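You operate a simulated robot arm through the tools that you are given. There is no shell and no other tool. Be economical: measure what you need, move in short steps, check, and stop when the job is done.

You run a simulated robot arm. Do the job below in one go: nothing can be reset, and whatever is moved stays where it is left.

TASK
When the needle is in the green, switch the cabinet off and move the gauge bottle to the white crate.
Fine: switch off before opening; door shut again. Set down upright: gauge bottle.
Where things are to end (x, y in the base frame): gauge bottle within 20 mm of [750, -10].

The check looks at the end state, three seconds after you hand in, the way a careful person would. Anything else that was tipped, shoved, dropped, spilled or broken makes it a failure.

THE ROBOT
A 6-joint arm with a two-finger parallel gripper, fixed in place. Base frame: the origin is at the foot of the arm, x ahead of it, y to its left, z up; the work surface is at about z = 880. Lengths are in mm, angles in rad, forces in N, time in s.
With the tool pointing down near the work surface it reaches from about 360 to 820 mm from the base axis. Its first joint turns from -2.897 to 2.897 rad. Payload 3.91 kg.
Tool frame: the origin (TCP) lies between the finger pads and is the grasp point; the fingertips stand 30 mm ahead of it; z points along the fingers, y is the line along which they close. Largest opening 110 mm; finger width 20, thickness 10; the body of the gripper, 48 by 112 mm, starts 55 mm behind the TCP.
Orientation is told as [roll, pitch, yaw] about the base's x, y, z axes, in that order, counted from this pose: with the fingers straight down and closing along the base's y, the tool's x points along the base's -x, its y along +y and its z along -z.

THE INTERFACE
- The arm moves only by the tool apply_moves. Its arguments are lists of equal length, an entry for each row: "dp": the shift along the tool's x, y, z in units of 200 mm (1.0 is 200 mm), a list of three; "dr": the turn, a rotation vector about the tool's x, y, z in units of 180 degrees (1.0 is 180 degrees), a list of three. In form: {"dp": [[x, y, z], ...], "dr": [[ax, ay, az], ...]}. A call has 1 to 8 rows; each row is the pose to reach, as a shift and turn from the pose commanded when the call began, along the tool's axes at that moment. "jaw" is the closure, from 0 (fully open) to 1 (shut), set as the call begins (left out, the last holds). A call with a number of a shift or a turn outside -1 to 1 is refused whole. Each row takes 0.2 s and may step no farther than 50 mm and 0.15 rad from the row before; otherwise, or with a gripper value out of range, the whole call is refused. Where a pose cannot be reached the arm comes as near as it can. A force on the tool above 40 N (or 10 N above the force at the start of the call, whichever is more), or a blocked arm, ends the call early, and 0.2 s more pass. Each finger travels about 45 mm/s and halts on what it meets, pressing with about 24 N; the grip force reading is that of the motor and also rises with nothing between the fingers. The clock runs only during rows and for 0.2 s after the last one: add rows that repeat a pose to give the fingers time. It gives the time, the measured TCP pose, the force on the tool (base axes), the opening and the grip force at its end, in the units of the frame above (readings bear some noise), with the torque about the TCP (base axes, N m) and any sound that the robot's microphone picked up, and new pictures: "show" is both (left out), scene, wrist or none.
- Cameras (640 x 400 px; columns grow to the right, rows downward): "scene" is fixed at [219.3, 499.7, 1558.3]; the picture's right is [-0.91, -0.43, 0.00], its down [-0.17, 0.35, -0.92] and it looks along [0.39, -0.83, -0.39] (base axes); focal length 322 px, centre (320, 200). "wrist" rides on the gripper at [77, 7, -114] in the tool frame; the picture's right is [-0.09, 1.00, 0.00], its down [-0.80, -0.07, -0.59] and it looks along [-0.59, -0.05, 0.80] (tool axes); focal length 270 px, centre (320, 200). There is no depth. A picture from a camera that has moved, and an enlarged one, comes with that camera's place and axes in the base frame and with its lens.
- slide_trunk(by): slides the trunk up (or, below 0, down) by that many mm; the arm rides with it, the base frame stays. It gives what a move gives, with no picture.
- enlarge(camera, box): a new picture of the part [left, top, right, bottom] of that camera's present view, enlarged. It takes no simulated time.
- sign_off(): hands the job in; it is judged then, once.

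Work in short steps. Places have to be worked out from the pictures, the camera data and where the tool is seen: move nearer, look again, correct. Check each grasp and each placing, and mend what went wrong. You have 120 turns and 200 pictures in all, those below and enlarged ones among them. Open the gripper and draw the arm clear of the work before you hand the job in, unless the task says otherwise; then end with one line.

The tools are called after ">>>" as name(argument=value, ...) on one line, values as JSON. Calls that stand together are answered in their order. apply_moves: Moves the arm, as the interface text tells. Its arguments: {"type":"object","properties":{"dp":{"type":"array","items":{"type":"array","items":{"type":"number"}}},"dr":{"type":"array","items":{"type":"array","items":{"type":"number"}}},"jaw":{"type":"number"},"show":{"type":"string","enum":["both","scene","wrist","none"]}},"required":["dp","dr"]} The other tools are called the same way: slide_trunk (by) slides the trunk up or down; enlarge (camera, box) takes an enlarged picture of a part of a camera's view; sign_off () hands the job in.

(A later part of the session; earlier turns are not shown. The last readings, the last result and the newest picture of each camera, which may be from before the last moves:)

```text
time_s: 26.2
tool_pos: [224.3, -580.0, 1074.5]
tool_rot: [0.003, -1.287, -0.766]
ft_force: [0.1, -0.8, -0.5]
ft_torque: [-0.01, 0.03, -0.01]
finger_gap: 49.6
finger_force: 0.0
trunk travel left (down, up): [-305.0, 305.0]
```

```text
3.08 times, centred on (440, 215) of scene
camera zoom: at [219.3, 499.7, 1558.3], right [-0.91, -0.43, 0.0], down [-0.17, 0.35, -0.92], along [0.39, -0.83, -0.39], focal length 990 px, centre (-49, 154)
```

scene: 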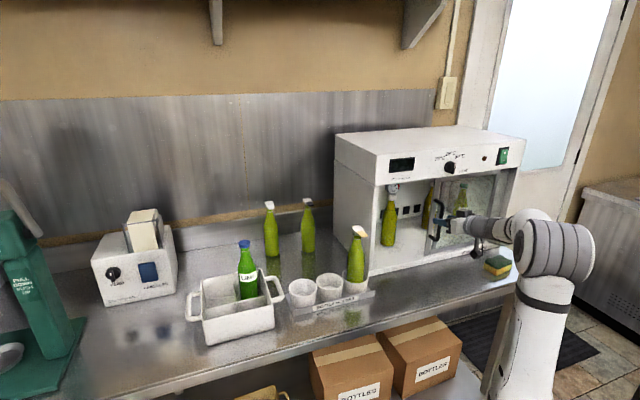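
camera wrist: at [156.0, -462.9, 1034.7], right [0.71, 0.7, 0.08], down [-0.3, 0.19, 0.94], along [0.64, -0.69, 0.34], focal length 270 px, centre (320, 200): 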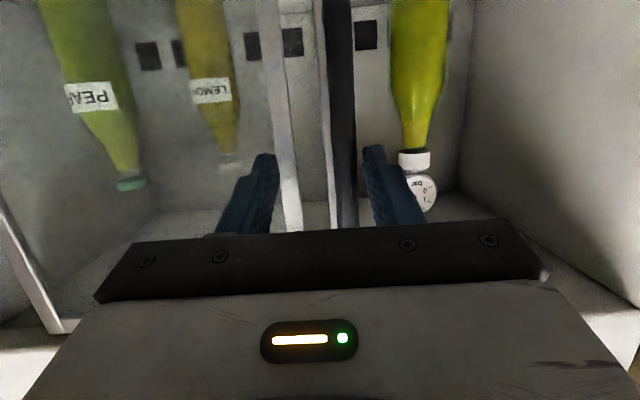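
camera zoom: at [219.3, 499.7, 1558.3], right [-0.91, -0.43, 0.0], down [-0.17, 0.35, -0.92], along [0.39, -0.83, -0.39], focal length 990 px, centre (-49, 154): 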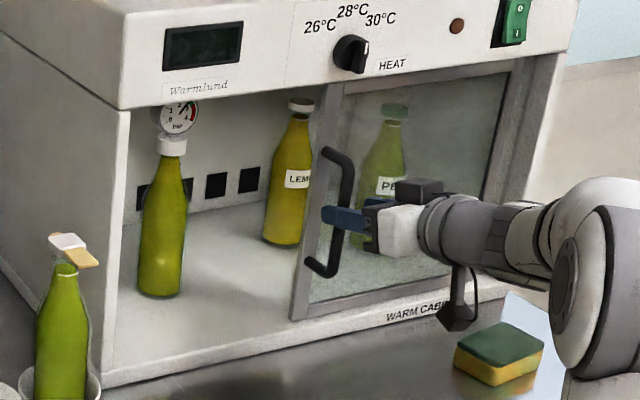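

The opening is wide now. I back straight out from the handle, then move sideways to face the gauge bottle.

>>> apply_moves(dp=[[0.03, 0, -0.1], [0.06, 0, -0.2], [0.09, 0, -0.3], [0.119, 0, -0.408], [0.119, 0.17, -0.408], [0.119, 0.34, -0.408], [0.119, 0.5, -0.408], [0.119, 0.66, -0.408]], dr=[[0, 0, 0], [0, 0, 0], [0, 0, 0], [0, 0, 0], [0, 0, 0], [0, 0, 0], [0, 0, 0], [0, 0, 0]], show="both")

>>> enlarge(camera="wrist", box=[220, 0, 420, 240])

>>> enlarge(camera="scene", box=[370, 175, 430, 260])

```text
time_s: 28.1
tool_pos: [253.9, -424.4, 1077.8]
tool_rot: [0.002, -1.287, -0.766]
ft_force: [0.5, -1.0, -0.1]
ft_torque: [0.01, -0.02, 0.01]
finger_gap: 49.5
finger_force: 0.0
trunk travel left (down, up): [-305.0, 305.0]
camera wrist: at [164.4, -327.6, 1035.9], right [0.71, 0.7, 0.09], down [-0.3, 0.19, 0.94], along [0.64, -0.69, 0.34], focal length 270 px, centre (320, 200)
```

scene: 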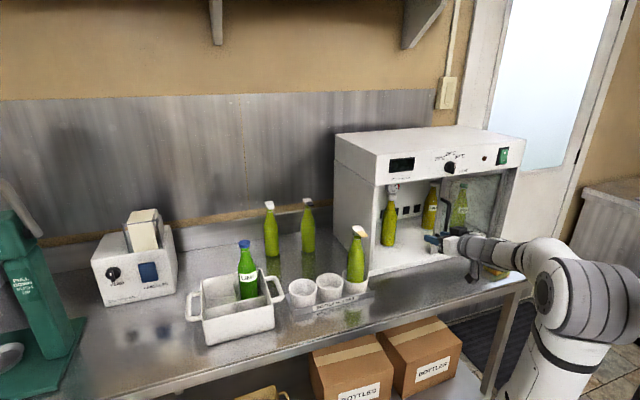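
wrist: 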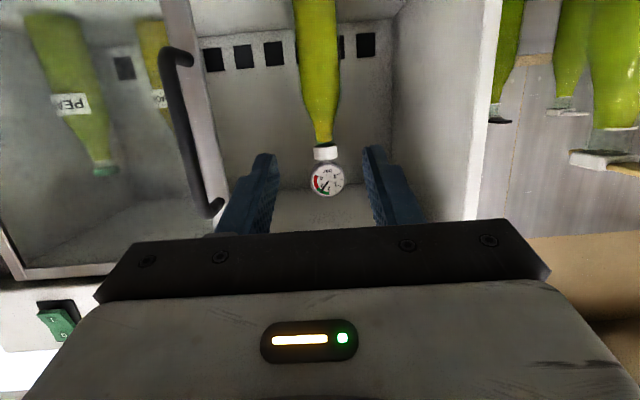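

```text
1.67 times, centred on (320, 120) of wrist
camera zoom: at [164.4, -327.6, 1035.9], right [0.71, 0.7, 0.09], down [-0.3, 0.19, 0.94], along [0.64, -0.69, 0.34], focal length 450 px, centre (320, 333)
```

zoom: 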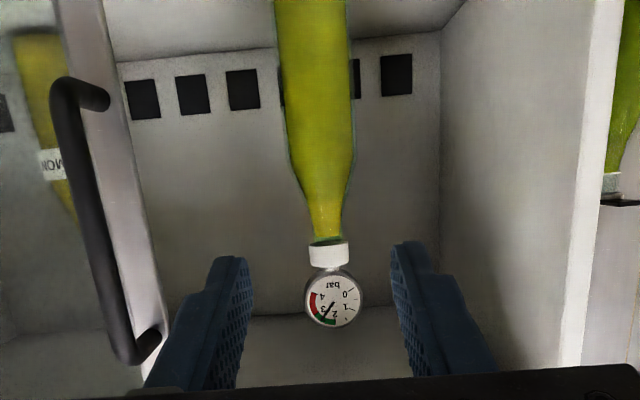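

```text
4.71 times, centred on (400, 218) of scene
camera zoom: at [219.3, 499.7, 1558.3], right [-0.91, -0.43, 0.0], down [-0.17, 0.35, -0.92], along [0.39, -0.83, -0.39], focal length 1515 px, centre (-56, 118)
```

zoom: 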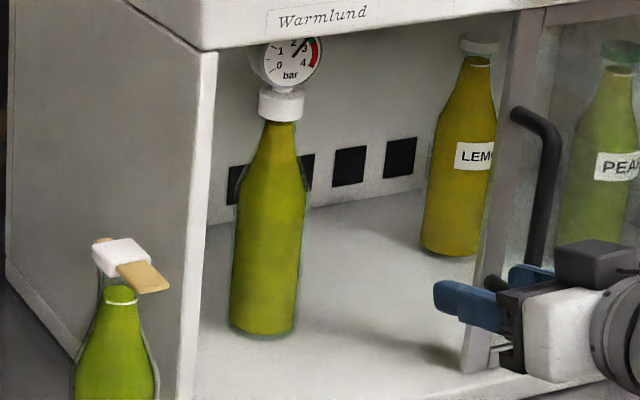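

The gauge bottle is centred and its needle is in the green. I'll grasp the upper body (z≈1012) with the tool pitched about 30° down, so the camera clears the crate later. First I pitch, open and go to just outside the opening.

>>> apply_moves(dp=[[0.06, 0, 0.1], [0.12, 0, 0.24], [0.17, 0, 0.38], [0.201, 0, 0.49], [0.201, 0, 0.49]], dr=[[0, 0.02, 0], [0, 0.04, 0], [0, 0.06, 0], [0, 0.0767, 0], [0, 0.0767, 0]], jaw=0.15, show="both")

>>> enlarge(camera="scene", box=[350, 170, 480, 270])

```text
time_s: 29.2
tool_pos: [313.5, -482.3, 1011.4]
tool_rot: [0.0, -1.044, -0.762]
ft_force: [-0.1, 0.5, -0.2]
ft_torque: [0.03, 0.03, 0.01]
finger_gap: 93.6
finger_force: 0.0
trunk travel left (down, up): [-305.0, 305.0]
camera wrist: at [218.6, -380.8, 1002.4], right [0.72, 0.69, 0.08], down [-0.13, 0.03, 0.99], along [0.68, -0.72, 0.11], focal length 270 px, centre (320, 200)
```

scene: 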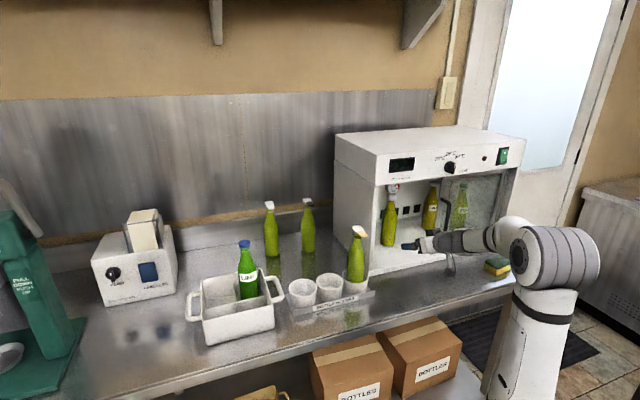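
wrist: 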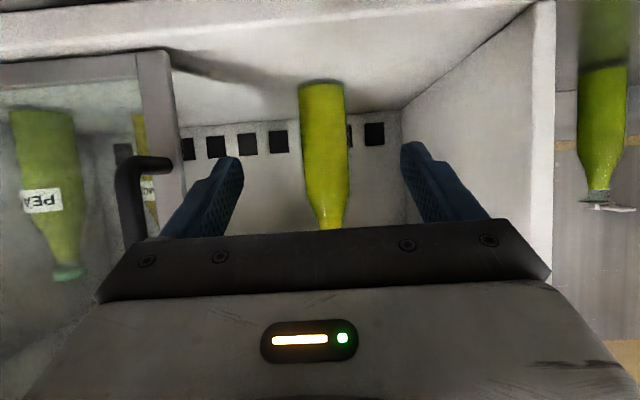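

```text
4.00 times, centred on (415, 220) of scene
camera zoom: at [219.3, 499.7, 1558.3], right [-0.91, -0.43, 0.0], down [-0.17, 0.35, -0.92], along [0.39, -0.83, -0.39], focal length 1288 px, centre (-60, 120)
```

zoom: 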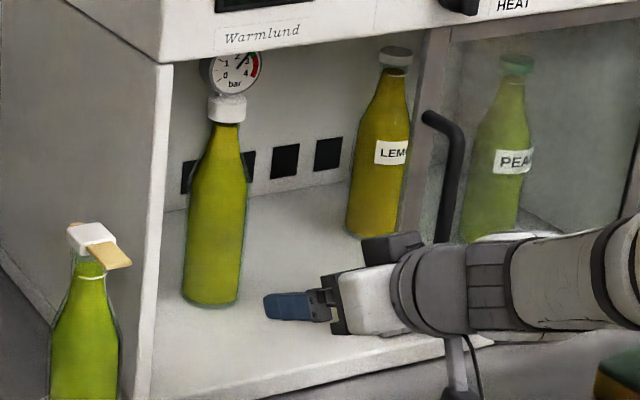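

The fingers are in line with the bottle (lateral error under 2 mm), which stands about 181 mm ahead. I move in 150 mm horizontally and check.

>>> apply_moves(dp=[[-0.076, 0.002, 0.13], [-0.151, 0.004, 0.26], [-0.226, 0.006, 0.39], [-0.302, 0.008, 0.519], [-0.377, 0.008, 0.648]], dr=[[0, 0, 0], [0, 0, 0], [0, 0, 0], [0, 0, 0], [0, 0, 0]], show="both")

>>> enlarge(camera="scene", box=[350, 170, 480, 270])

```text
time_s: 30.4
tool_pos: [425.1, -586.0, 1010.0]
tool_rot: [0.0, -1.045, -0.766]
ft_force: [0.2, 0.1, 0.2]
ft_torque: [0.01, 0.02, 0.01]
finger_gap: 93.5
finger_force: 0.1
trunk travel left (down, up): [-305.0, 305.0]
camera wrist: at [330.1, -484.4, 1001.1], right [0.72, 0.69, 0.08], down [-0.13, 0.03, 0.99], along [0.68, -0.72, 0.11], focal length 270 px, centre (320, 200)
```

scene: 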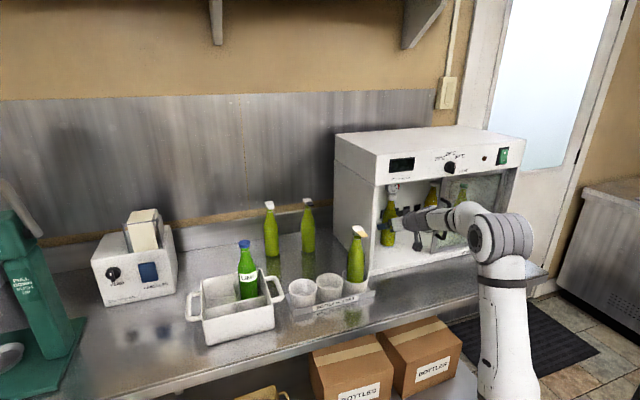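
wrist: 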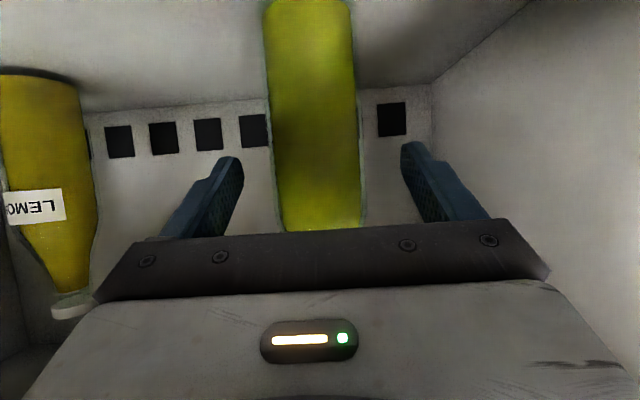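

```text
4.00 times, centred on (415, 220) of scene
camera zoom: at [219.3, 499.7, 1558.3], right [-0.91, -0.43, 0.0], down [-0.17, 0.35, -0.92], along [0.39, -0.83, -0.39], focal length 1288 px, centre (-60, 120)
```

zoom: 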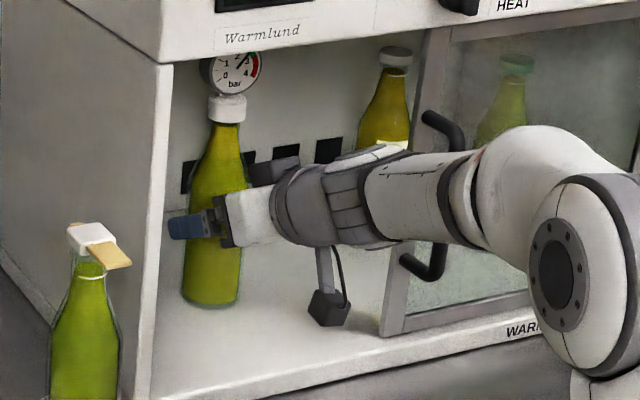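

The bottle (≈51 mm wide) is centred, about 25 mm further in. I advance that and close the fingers on it.

>>> apply_moves(dp=[[-0.03, 0, 0.05], [-0.063, 0, 0.108]], dr=[[0, 0, 0], [0, 0, 0]], show="none")

>>> apply_moves(dp=[[0, 0, 0], [0, 0, 0], [0, 0, 0], [0, 0, 0], [0, 0, 0], [0, 0, 0]], dr=[[0, 0, 0], [0, 0, 0], [0, 0, 0], [0, 0, 0], [0, 0, 0], [0, 0, 0]], jaw=1, show="both")

>>> enlarge(camera="scene", box=[350, 170, 480, 270])

```text
time_s: 31.1
tool_pos: [443.2, -602.8, 1010.5]
tool_rot: [-0.001, -1.045, -0.761]
ft_force: [0.8, -0.4, -0.2]
ft_torque: [-0.02, 0.01, -0.02]
finger_gap: 93.3
finger_force: 0.2
trunk travel left (down, up): [-305.0, 305.0]
```

```text
time_s: 32.5
tool_pos: [441.7, -603.8, 1011.6]
tool_rot: [0.002, -1.046, -0.763]
ft_force: [-2.6, -3.3, 1.0]
ft_torque: [-0.28, 0.13, -0.02]
finger_gap: 59.4
finger_force: 24.1
trunk travel left (down, up): [-305.0, 305.0]
camera wrist: at [347.4, -501.7, 1001.7], right [0.72, 0.69, 0.08], down [-0.13, 0.03, 0.99], along [0.68, -0.72, 0.11], focal length 270 px, centre (320, 200)
```

scene: 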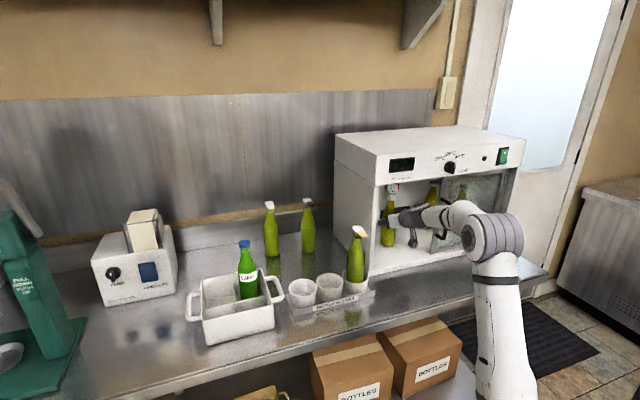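
wrist: 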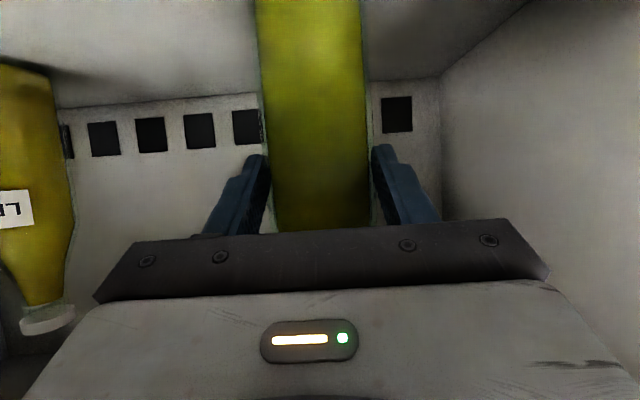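

```text
4.00 times, centred on (415, 220) of scene
camera zoom: at [219.3, 499.7, 1558.3], right [-0.91, -0.43, 0.0], down [-0.17, 0.35, -0.92], along [0.39, -0.83, -0.39], focal length 1288 px, centre (-60, 120)
```

zoom: 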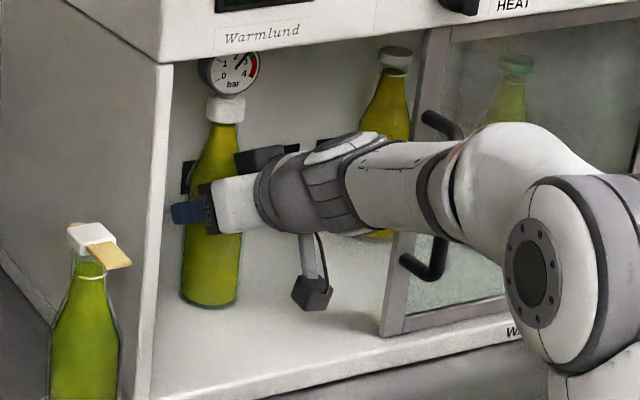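

The grip holds (gap 59 mm, 24 N). I lift 12 mm and check the load before drawing it out.

>>> apply_moves(dp=[[-0.02, 0, -0.012], [-0.052, 0, -0.03], [-0.052, 0, -0.03]], dr=[[0, 0, 0], [0, 0, 0], [0, 0, 0]], show="wrist")

>>> enlarge(camera="scene", box=[350, 170, 480, 270])

```text
time_s: 33.2
tool_pos: [441.8, -602.4, 1022.4]
tool_rot: [0.0, -1.044, -0.761]
ft_force: [-0.8, 0.4, -6.9]
ft_torque: [0.04, 0.07, 0.05]
finger_gap: 59.3
finger_force: 24.0
trunk travel left (down, up): [-305.0, 305.0]
camera wrist: at [347.7, -501.8, 1013.4], right [0.72, 0.69, 0.08], down [-0.13, 0.03, 0.99], along [0.68, -0.72, 0.11], focal length 270 px, centre (320, 200)
```

wrist: 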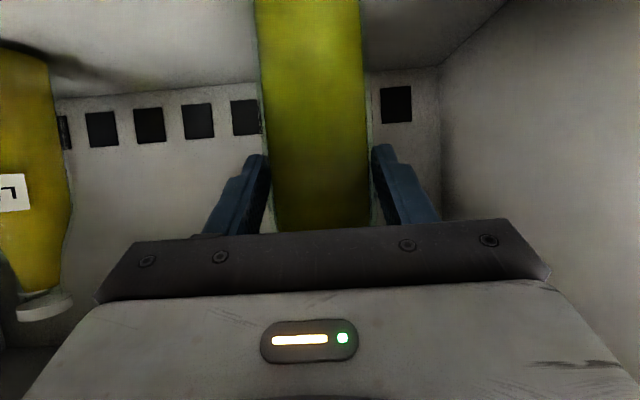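

```text
4.00 times, centred on (415, 220) of scene
camera zoom: at [219.3, 499.7, 1558.3], right [-0.91, -0.43, 0.0], down [-0.17, 0.35, -0.92], along [0.39, -0.83, -0.39], focal length 1288 px, centre (-60, 120)
```

zoom: 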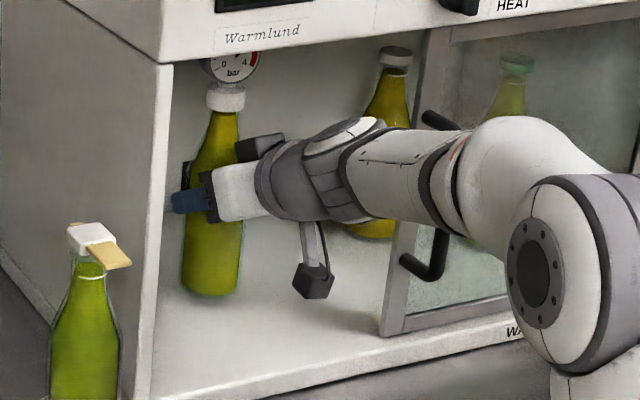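

Lifted cleanly, 7 N load. I draw the bottle straight out 200 mm.

>>> apply_moves(dp=[[0.06, 0, -0.103], [0.151, 0, -0.259], [0.241, 0, -0.415], [0.332, 0, -0.57], [0.422, 0, -0.726], [0.503, 0, -0.864]], dr=[[0, 0, 0], [0, 0, 0], [0, 0, 0], [0, 0, 0], [0, 0, 0], [0, 0, 0]], show="both")

>>> enlarge(camera="scene", box=[350, 170, 480, 270])

```text
time_s: 34.6
tool_pos: [296.8, -464.0, 1020.1]
tool_rot: [-0.001, -1.046, -0.762]
ft_force: [0.1, -1.1, -6.9]
ft_torque: [0.08, 0.0, -0.05]
finger_gap: 59.0
finger_force: 23.8
trunk travel left (down, up): [-305.0, 305.0]
camera wrist: at [201.7, -362.6, 1011.4], right [0.72, 0.69, 0.08], down [-0.13, 0.03, 0.99], along [0.68, -0.72, 0.11], focal length 270 px, centre (320, 200)
```

scene: 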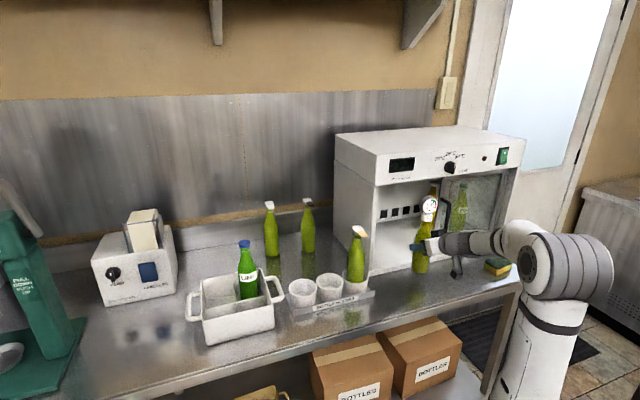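
wrist: 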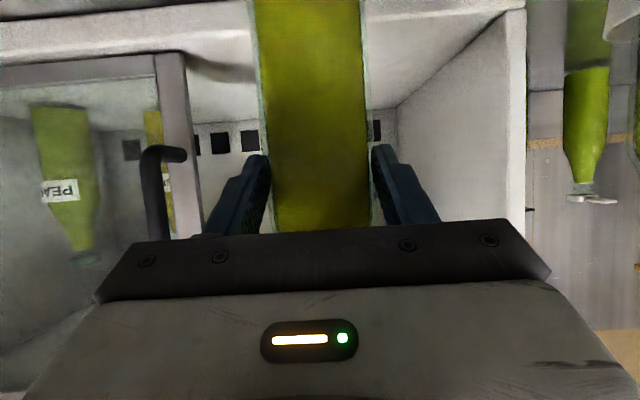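

```text
4.00 times, centred on (415, 220) of scene
camera zoom: at [219.3, 499.7, 1558.3], right [-0.91, -0.43, 0.0], down [-0.17, 0.35, -0.92], along [0.39, -0.83, -0.39], focal length 1288 px, centre (-60, 120)
```

zoom: 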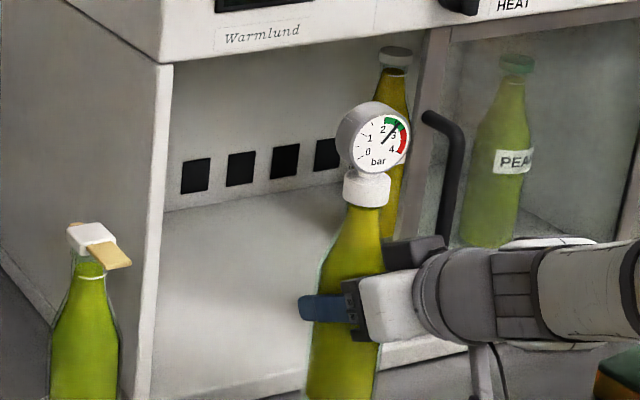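

The bottle is out and hangs upright. I raise the trunk 200 mm so its base passes above all the other bottles.

>>> slide_trunk(by=200)

>>> apply_moves(dp=[[0.011, 0.21, -0.02], [0.022, 0.42, -0.039], [0.034, 0.63, -0.058], [0.045, 0.84, -0.078]], dr=[[-0.008, 0, -0.0047], [-0.016, 0, -0.0094], [-0.024, 0, -0.014], [-0.0322, 0, -0.0187]], show="scene")

```text
time_s: 36.8
tool_pos: [296.3, -463.7, 1220.6]
tool_rot: [0.0, -1.046, -0.763]
ft_force: [-0.2, 0.2, -6.4]
ft_torque: [0.03, 0.05, 0.01]
finger_gap: 59.1
finger_force: 24.7
trunk travel left (down, up): [-505.0, 105.0]
```

```text
time_s: 37.8
tool_pos: [400.2, -332.2, 1220.4]
tool_rot: [-0.001, -1.044, -0.646]
ft_force: [-0.2, -0.2, -6.3]
ft_torque: [0.04, 0.03, 0.0]
finger_gap: 59.4
finger_force: 23.9
trunk travel left (down, up): [-505.0, 105.0]
```

scene: 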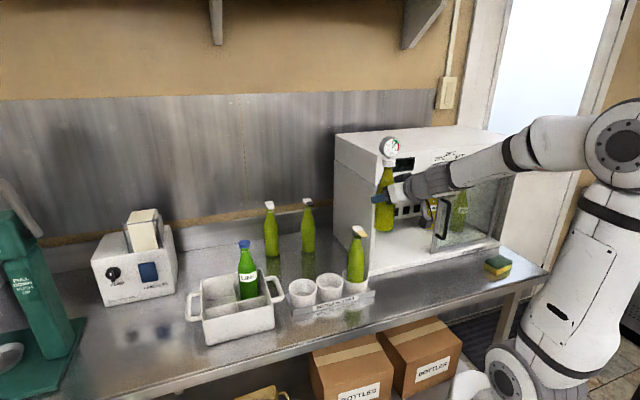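

The path is clear. I go on along the arc towards the crate in two legs.

>>> apply_moves(dp=[[0.009, 0.19, -0.015], [0.018, 0.38, -0.03], [0.027, 0.57, -0.046], [0.036, 0.76, -0.061], [0.0445, 0.948, -0.0765]], dr=[[-0.0067, 0, -0.0039], [-0.0134, 0, -0.0078], [-0.02, 0, -0.0117], [-0.0269, 0, -0.0156], [-0.0336, 0, -0.0195]], show="none")

>>> apply_moves(dp=[[-0.006, 0.18, 0.01], [-0.012, 0.36, 0.02], [-0.018, 0.54, 0.03], [-0.024, 0.72, 0.04], [-0.029, 0.9, 0.05]], dr=[[-0.0077, 0, -0.0045], [-0.0154, 0, -0.009], [-0.0231, 0, -0.0134], [-0.0308, 0, -0.018], [-0.0385, 0, -0.0224]], show="both")

>>> enlarge(camera="scene", box=[160, 220, 320, 350])

```text
time_s: 39.0
tool_pos: [500.5, -167.4, 1220.7]
tool_rot: [0.0, -1.046, -0.525]
ft_force: [1.1, 0.6, -7.2]
ft_torque: [0.02, 0.08, 0.01]
finger_gap: 59.4
finger_force: 23.9
trunk travel left (down, up): [-505.0, 105.0]
```

```text
time_s: 40.2
tool_pos: [601.0, -15.9, 1217.2]
tool_rot: [-0.003, -1.044, -0.383]
ft_force: [0.5, -0.1, -6.9]
ft_torque: [0.05, 0.08, -0.01]
finger_gap: 59.3
finger_force: 24.3
trunk travel left (down, up): [-505.0, 105.0]
camera wrist: at [476.5, 42.8, 1209.4], right [0.41, 0.91, 0.08], down [-0.13, -0.02, 0.99], along [0.9, -0.42, 0.11], focal length 270 px, centre (320, 200)
```

scene: 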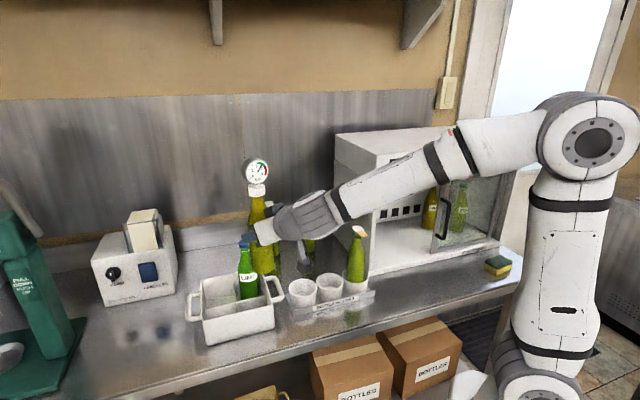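
wrist: 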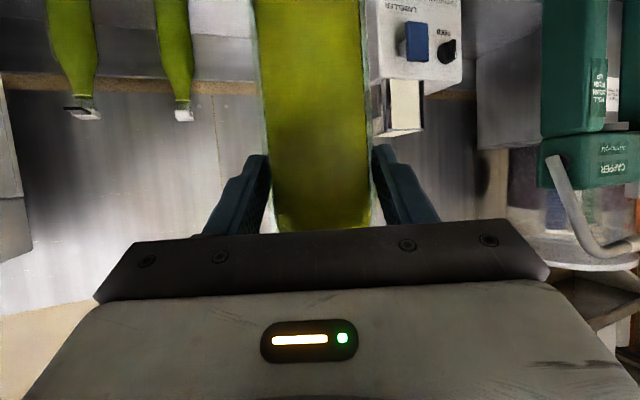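

```text
3.08 times, centred on (240, 285) of scene
camera zoom: at [219.3, 499.7, 1558.3], right [-0.91, -0.43, 0.0], down [-0.17, 0.35, -0.92], along [0.39, -0.83, -0.39], focal length 990 px, centre (566, -62)
```

zoom: 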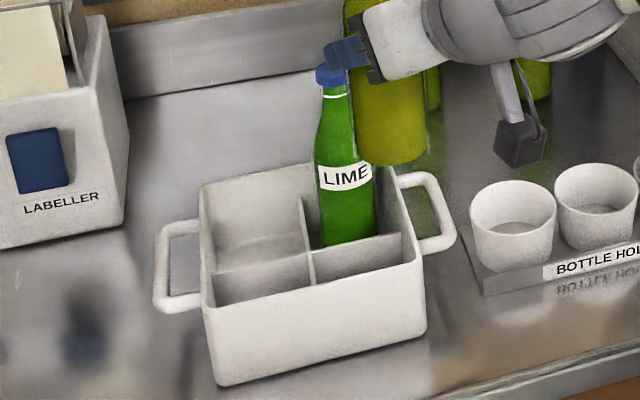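

The crate has 2×2 compartments, rim at z≈959, and the target is the centre of the front-left one; LIME stands in the back-right one. I move the bottle above the target.

>>> apply_moves(dp=[[-0.084, 0.076, 0.144], [-0.167, 0.153, 0.287], [-0.25, 0.229, 0.43], [-0.334, 0.305, 0.574], [-0.334, 0.305, 0.574]], dr=[[0, 0, 0], [0, 0, 0], [0, 0, 0], [0, 0, 0], [0, 0, 0]], show="both")

>>> enlarge(camera="scene", box=[140, 150, 340, 350])

```text
time_s: 41.4
tool_pos: [746.6, -10.5, 1220.3]
tool_rot: [0.0, -1.047, -0.384]
ft_force: [-0.6, 0.3, -5.6]
ft_torque: [0.04, 0.08, -0.03]
finger_gap: 59.2
finger_force: 24.1
trunk travel left (down, up): [-505.0, 105.0]
camera wrist: at [622.3, 48.7, 1211.4], right [0.41, 0.91, 0.08], down [-0.13, -0.02, 0.99], along [0.9, -0.42, 0.11], focal length 270 px, centre (320, 200)
```

scene: 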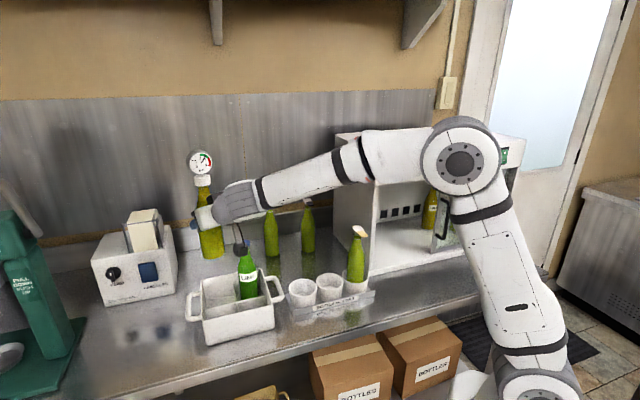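
wrist: 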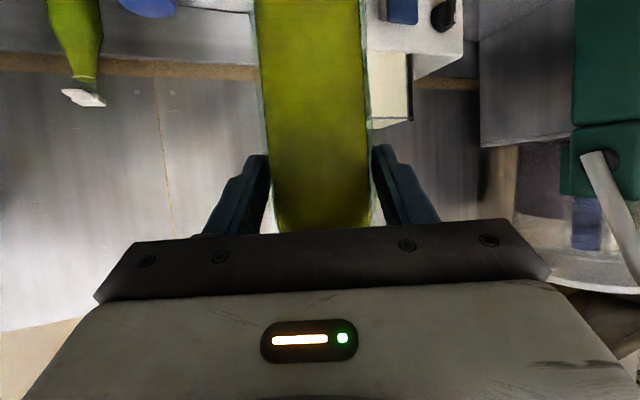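

```text
2.00 times, centred on (240, 250) of scene
camera zoom: at [219.3, 499.7, 1558.3], right [-0.91, -0.43, 0.0], down [-0.17, 0.35, -0.92], along [0.39, -0.83, -0.39], focal length 644 px, centre (480, 100)
```

zoom: 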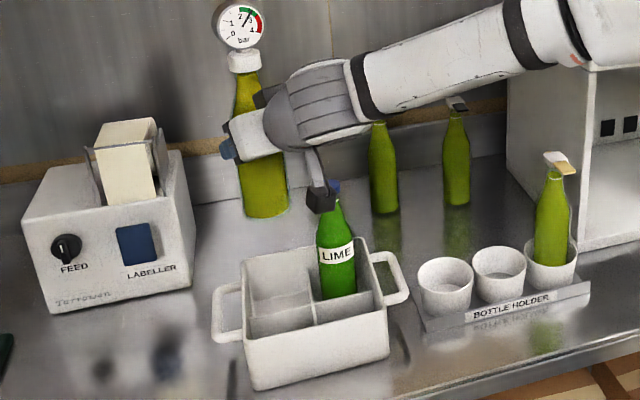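

The bottle is over the front-left compartment as computed. I lower the trunk 145 mm, to just above the rim, and check alignment.

>>> slide_trunk(by=-145)

>>> enlarge(camera="scene", box=[160, 170, 320, 350])

>>> enlarge(camera="wrist", box=[0, 0, 640, 240])

```text
time_s: 43.1
tool_pos: [746.2, -10.2, 1074.6]
tool_rot: [-0.002, -1.045, -0.383]
ft_force: [0.6, -0.7, -6.1]
ft_torque: [0.02, 0.05, -0.02]
finger_gap: 59.5
finger_force: 24.1
trunk travel left (down, up): [-360.0, 250.0]
```

```text
2.22 times, centred on (240, 260) of scene
camera zoom: at [219.3, 499.7, 1558.3], right [-0.91, -0.43, 0.0], down [-0.17, 0.35, -0.92], along [0.39, -0.83, -0.39], focal length 715 px, centre (498, 67)
```

zoom: 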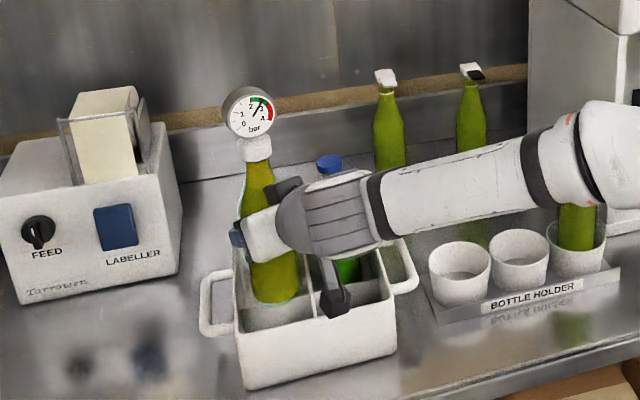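

```text
1.00 times, centred on (320, 120) of wrist (not enlarged: the box is as wide or as high as the picture)
camera zoom: at [622.3, 48.8, 1066.1], right [0.41, 0.91, 0.08], down [-0.13, -0.02, 0.99], along [0.9, -0.42, 0.11], focal length 270 px, centre (320, 280)
```

zoom: 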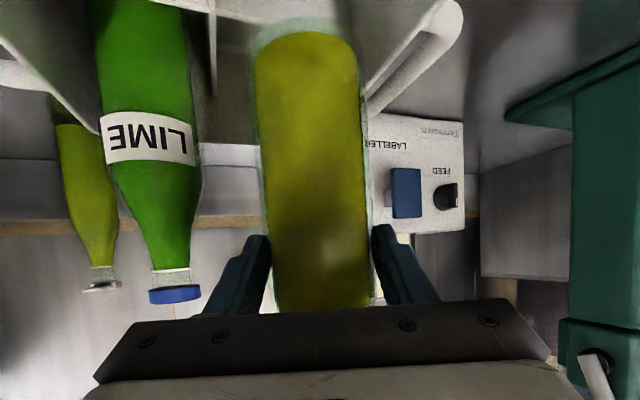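

Alignment looks right: the bottle is over the compartment with LIME well clear. I lower 65 mm straight down with the arm.

>>> apply_moves(dp=[[0.056, 0, 0.0326], [0.112, 0, 0.065], [0.168, 0, 0.098], [0.225, 0, 0.13], [0.281, 0, 0.163]], dr=[[0, 0, 0], [0, 0, 0], [0, 0, 0], [0, 0, 0], [0, 0, 0]], show="both")

>>> enlarge(camera="scene", box=[160, 200, 320, 350])

```text
time_s: 44.3
tool_pos: [748.1, -8.6, 1010.1]
tool_rot: [-0.003, -1.046, -0.383]
ft_force: [-0.9, 0.1, -5.7]
ft_torque: [0.03, 0.05, -0.04]
finger_gap: 59.3
finger_force: 24.0
trunk travel left (down, up): [-360.0, 250.0]
camera wrist: at [623.2, 49.4, 1001.3], right [0.41, 0.91, 0.08], down [-0.13, -0.02, 0.99], along [0.9, -0.42, 0.11], focal length 270 px, centre (320, 200)
```

scene: 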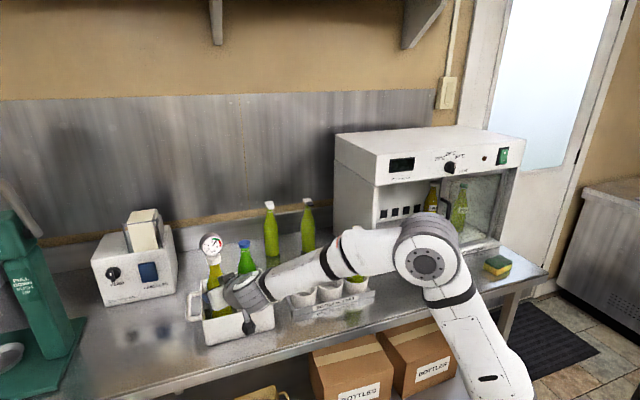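
wrist: 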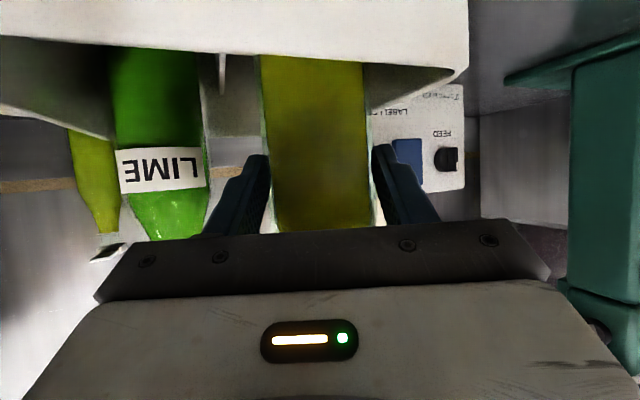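

```text
2.67 times, centred on (240, 275) of scene
camera zoom: at [219.3, 499.7, 1558.3], right [-0.91, -0.43, 0.0], down [-0.17, 0.35, -0.92], along [0.39, -0.83, -0.39], focal length 858 px, centre (533, 0)
```

zoom: 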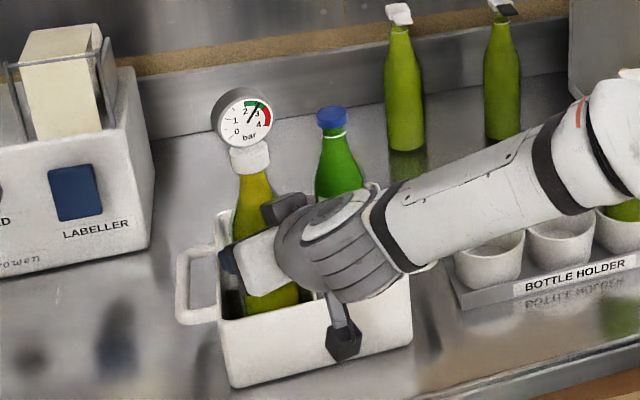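

It is inside the compartment with room around it. I lower another 14 mm and then in small steps until the load is taken by the floor.

>>> apply_moves(dp=[[0.026, 0, 0.015], [0.044, 0, 0.025], [0.061, 0, 0.035]], dr=[[0, 0, 0], [0, 0, 0], [0, 0, 0]], show="none")

>>> apply_moves(dp=[[0.009, 0, 0.005], [0.0173, 0, 0.01]], dr=[[0, 0, 0], [0, 0, 0]], show="none")

```text
time_s: 45.1
tool_pos: [747.0, -9.1, 995.2]
tool_rot: [-0.002, -1.043, -0.384]
ft_force: [-0.6, 1.2, -5.8]
ft_torque: [0.04, 0.08, 0.03]
finger_gap: 59.1
finger_force: 24.1
trunk travel left (down, up): [-360.0, 250.0]
```

```text
time_s: 45.7
tool_pos: [747.6, -11.1, 992.4]
tool_rot: [-0.001, -1.046, -0.383]
ft_force: [0.4, 0.2, -6.4]
ft_torque: [0.04, 0.08, 0.0]
finger_gap: 59.4
finger_force: 24.3
trunk travel left (down, up): [-360.0, 250.0]
```

No contact yet; continuing in small steps.

>>> apply_moves(dp=[[0.009, 0, 0.005], [0.0173, 0, 0.01]], dr=[[0, 0, 0], [0, 0, 0]], show="none")

>>> apply_moves(dp=[[0.0065, 0, 0.0037], [0.013, 0, 0.0075]], dr=[[0, 0, 0], [0, 0, 0]], show="wrist")

```text
time_s: 46.3
tool_pos: [745.9, -9.5, 992.2]
tool_rot: [0.002, -1.047, -0.385]
ft_force: [3.0, -2.2, 8.2]
ft_torque: [0.09, -0.12, 0.04]
finger_gap: 59.1
finger_force: 24.0
trunk travel left (down, up): [-360.0, 250.0]
```

```text
time_s: 46.9
tool_pos: [744.0, -10.1, 987.9]
tool_rot: [0.001, -1.046, -0.387]
ft_force: [0.6, -1.5, 13.8]
ft_torque: [0.06, -0.29, 0.2]
finger_gap: 59.1
finger_force: 24.4
trunk travel left (down, up): [-360.0, 250.0]
camera wrist: at [620.6, 49.1, 978.8], right [0.41, 0.91, 0.08], down [-0.13, -0.02, 0.99], along [0.9, -0.42, 0.11], focal length 270 px, centre (320, 200)
```

wrist: 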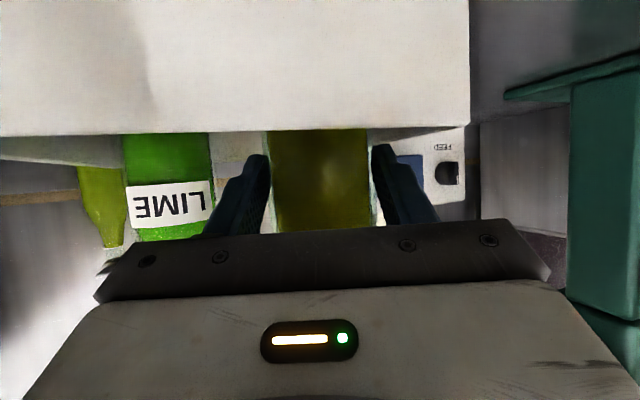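

The floor has taken the load (+14 N, at the expected height). I relieve 2 mm and open the fingers moderately.

>>> apply_moves(dp=[[-0.0087, 0, -0.005], [-0.0087, 0, -0.005]], dr=[[0, 0, 0], [0, 0, 0]], show="none")

>>> apply_moves(dp=[[0, 0, 0], [0, 0, 0], [0, 0, 0], [0, 0, 0]], dr=[[0, 0, 0], [0, 0, 0], [0, 0, 0], [0, 0, 0]], jaw=0.25, show="both")

>>> enlarge(camera="scene", box=[160, 200, 320, 350])

```text
time_s: 47.5
tool_pos: [745.6, -10.2, 988.6]
tool_rot: [0.0, -1.044, -0.383]
ft_force: [1.1, -0.1, 6.9]
ft_torque: [0.04, -0.4, 0.01]
finger_gap: 58.9
finger_force: 23.6
trunk travel left (down, up): [-360.0, 250.0]
```

```text
time_s: 48.5
tool_pos: [746.0, -7.6, 989.7]
tool_rot: [0.001, -1.047, -0.383]
ft_force: [-0.3, 0.5, 0.5]
ft_torque: [0.02, 0.04, -0.02]
finger_gap: 82.4
finger_force: 0.0
trunk travel left (down, up): [-360.0, 250.0]
camera wrist: at [621.5, 49.6, 979.9], right [0.41, 0.91, 0.08], down [-0.13, -0.02, 0.99], along [0.9, -0.42, 0.11], focal length 270 px, centre (320, 200)
```

scene: 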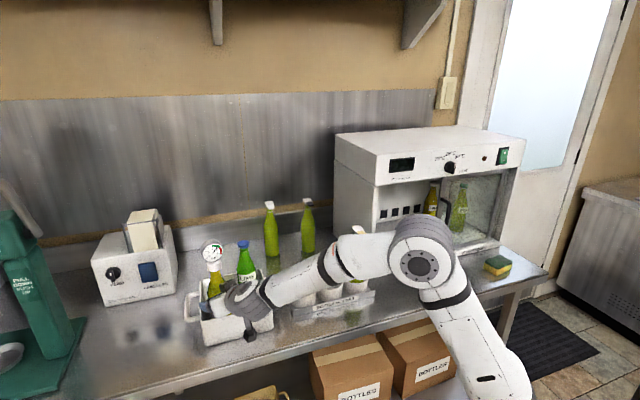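
wrist: 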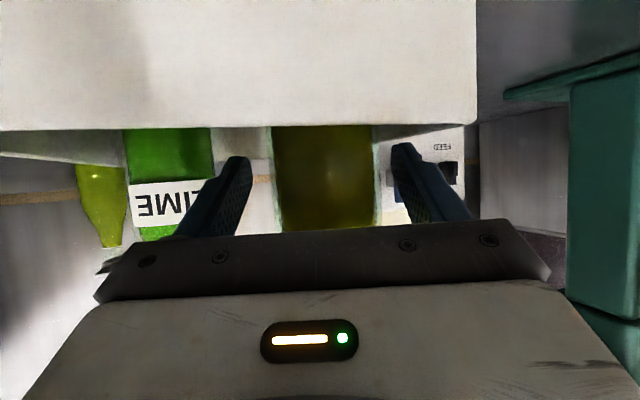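

```text
2.67 times, centred on (240, 275) of scene
camera zoom: at [219.3, 499.7, 1558.3], right [-0.91, -0.43, 0.0], down [-0.17, 0.35, -0.92], along [0.39, -0.83, -0.39], focal length 858 px, centre (533, 0)
```

zoom: 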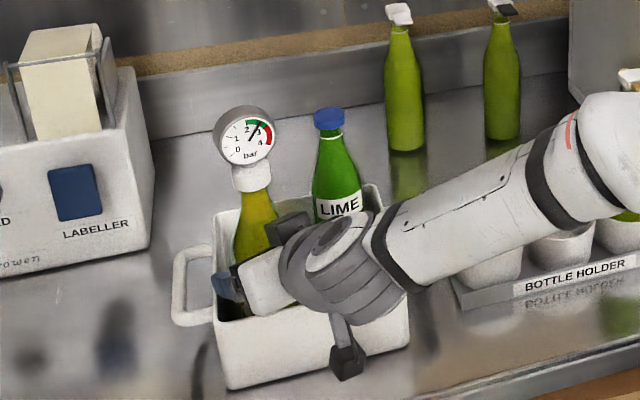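

Released; the bottle stands upright. I withdraw back and up along the tool axis.

>>> apply_moves(dp=[[0, 0, -0.1], [0, 0, -0.25], [0, 0, -0.4], [0, 0, -0.6], [0, 0, -0.8]], dr=[[0, 0, 0], [0, 0, 0], [0, 0, 0], [0, 0, 0], [0, 0, 0]], show="both")

>>> enlarge(camera="scene", box=[160, 200, 320, 350])

```text
time_s: 49.7
tool_pos: [618.9, 44.0, 1067.8]
tool_rot: [-0.001, -1.047, -0.384]
ft_force: [0.1, 0.6, 0.4]
ft_torque: [0.01, 0.0, -0.02]
finger_gap: 82.5
finger_force: 0.0
trunk travel left (down, up): [-360.0, 250.0]
camera wrist: at [493.3, 101.9, 1059.5], right [0.41, 0.91, 0.08], down [-0.13, -0.02, 0.99], along [0.9, -0.42, 0.11], focal length 270 px, centre (320, 200)
```

scene: 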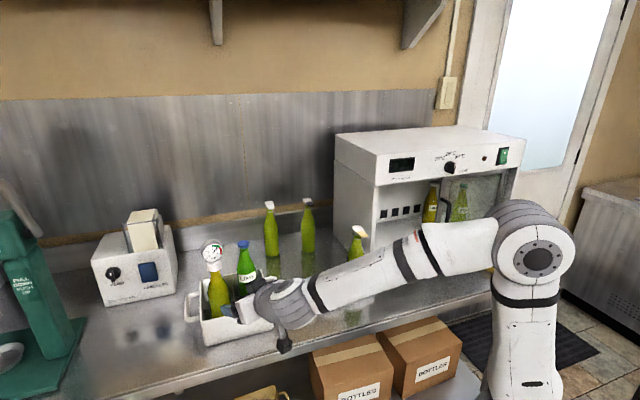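
wrist: 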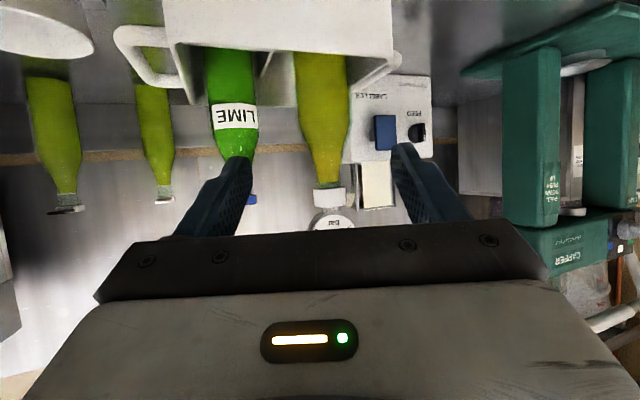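

```text
2.67 times, centred on (240, 275) of scene
camera zoom: at [219.3, 499.7, 1558.3], right [-0.91, -0.43, 0.0], down [-0.17, 0.35, -0.92], along [0.39, -0.83, -0.39], focal length 858 px, centre (533, 0)
```

zoom: 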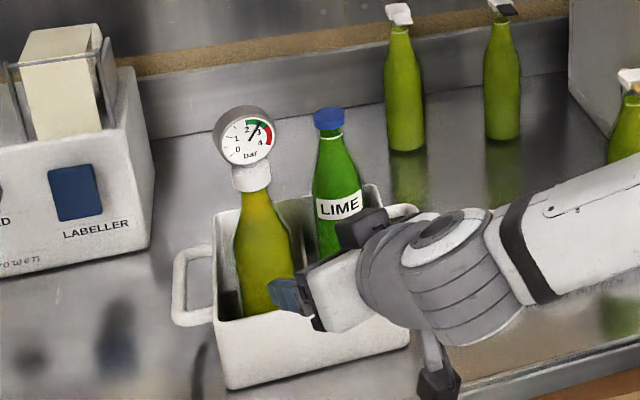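

The gauge bottle stands upright in the front-left compartment, at about (753, -8). Now the door: I raise the trunk 100 mm and swing back towards the cabinet.

>>> slide_trunk(by=100)

>>> apply_moves(dp=[[0.017, -0.216, -0.03], [0.034, -0.432, -0.059], [0.052, -0.648, -0.088], [0.069, -0.864, -0.118]], dr=[[0.0096, 0, 0.0056], [0.0192, 0, 0.0112], [0.0289, 0, 0.0168], [0.0385, 0, 0.0224]], jaw=0.55, show="none")

```text
time_s: 51.1
tool_pos: [618.0, 42.4, 1168.2]
tool_rot: [0.0, -1.046, -0.385]
ft_force: [-0.6, -0.6, -0.4]
ft_torque: [-0.01, 0.01, -0.03]
finger_gap: 82.5
finger_force: 0.1
trunk travel left (down, up): [-460.0, 150.0]
```

```text
time_s: 52.1
tool_pos: [529.0, -105.9, 1169.7]
tool_rot: [0.0, -1.047, -0.524]
ft_force: [1.4, 1.4, -0.6]
ft_torque: [0.01, 0.04, -0.02]
finger_gap: 49.4
finger_force: 0.1
trunk travel left (down, up): [-460.0, 150.0]
```

>>> apply_moves(dp=[[0.01, -0.196, -0.017], [0.02, -0.392, -0.034], [0.029, -0.588, -0.05], [0.039, -0.784, -0.067], [0.049, -0.98, -0.084]], dr=[[0.0066, 0, 0.0038], [0.0132, 0, 0.0077], [0.0198, 0, 0.0115], [0.0264, 0, 0.0154], [0.033, 0, 0.0192]], show="none")

>>> apply_moves(dp=[[-0.004, -0.198, 0.006], [-0.007, -0.396, 0.013], [-0.011, -0.594, 0.019], [-0.014, -0.792, 0.026], [-0.018, -0.99, 0.032]], dr=[[0.0066, 0, 0.0038], [0.0132, 0, 0.0077], [0.0198, 0, 0.0115], [0.0264, 0, 0.0154], [0.033, 0, 0.0192]], show="scene")

```text
time_s: 53.3
tool_pos: [418.0, -259.6, 1168.4]
tool_rot: [0.009, -1.045, -0.652]
ft_force: [0.2, -0.5, 0.2]
ft_torque: [-0.01, -0.01, 0.04]
finger_gap: 49.3
finger_force: 0.0
out of reach, approached as far as the arm can: row 5
trunk travel left (down, up): [-460.0, 150.0]
```

```text
time_s: 54.5
tool_pos: [304.9, -427.1, 1167.0]
tool_rot: [0.004, -1.046, -0.765]
ft_force: [0.5, 0.6, -0.3]
ft_torque: [-0.02, -0.01, 0.0]
finger_gap: 49.3
finger_force: 0.1
out of reach, approached as far as the arm can: row 1
trunk travel left (down, up): [-460.0, 150.0]
```

scene: 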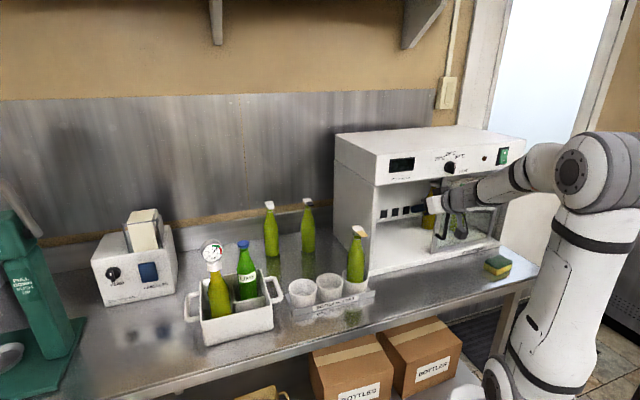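

I move in front of the handle's present place (further right), re-level the pitch, and lower the trunk to handle height.

>>> apply_moves(dp=[[0.03, -0.1, -0.08], [0.09, -0.28, -0.155], [0.09, -0.48, -0.155], [0.09, -0.64, -0.155], [0.09, -0.74, -0.155]], dr=[[0, -0.019, 0], [0, -0.038, 0], [0, -0.057, 0], [0, -0.0767, 0], [0, -0.0767, 0]], show="none")

>>> slide_trunk(by=-95)

>>> apply_moves(dp=[[0, 0, 0]], dr=[[0, 0, 0]], show="both")

>>> enlarge(camera="scene", box=[390, 170, 520, 280])

```text
time_s: 55.7
tool_pos: [176.9, -506.6, 1167.5]
tool_rot: [0.003, -1.288, -0.766]
ft_force: [-0.2, 0.4, 0.1]
ft_torque: [0.01, 0.04, 0.0]
finger_gap: 49.6
finger_force: 0.0
trunk travel left (down, up): [-460.0, 150.0]
```

```text
time_s: 57.0
tool_pos: [175.6, -508.4, 1072.6]
tool_rot: [0.0, -1.285, -0.767]
ft_force: [-0.4, 0.1, 0.4]
ft_torque: [-0.01, 0.02, -0.02]
finger_gap: 49.6
finger_force: 0.1
trunk travel left (down, up): [-365.0, 245.0]
```

```text
time_s: 57.4
tool_pos: [178.1, -507.7, 1072.7]
tool_rot: [0.001, -1.286, -0.765]
ft_force: [0.7, 0.1, 0.6]
ft_torque: [-0.01, 0.01, 0.03]
finger_gap: 49.5
finger_force: 0.1
trunk travel left (down, up): [-365.0, 245.0]
camera wrist: at [87.3, -410.9, 1031.6], right [0.71, 0.7, 0.09], down [-0.3, 0.19, 0.94], along [0.64, -0.69, 0.34], focal length 270 px, centre (320, 200)
```

scene: 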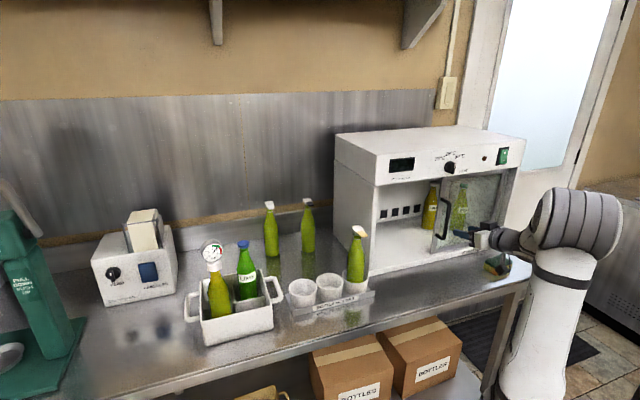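
wrist: 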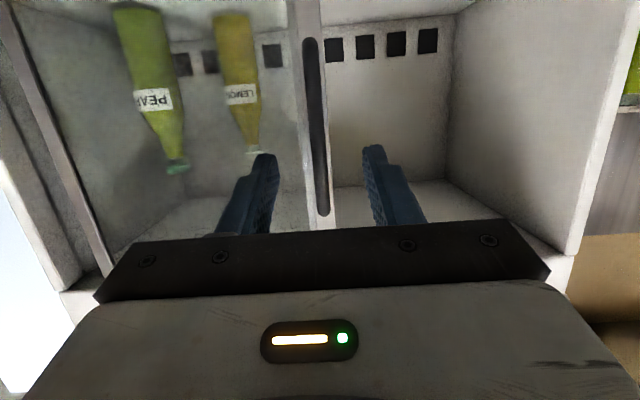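

```text
3.64 times, centred on (455, 225) of scene
camera zoom: at [219.3, 499.7, 1558.3], right [-0.91, -0.43, 0.0], down [-0.17, 0.35, -0.92], along [0.39, -0.83, -0.39], focal length 1170 px, centre (-171, 109)
```

zoom: 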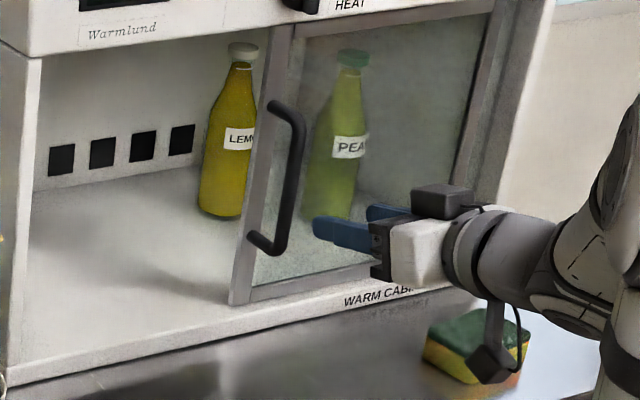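

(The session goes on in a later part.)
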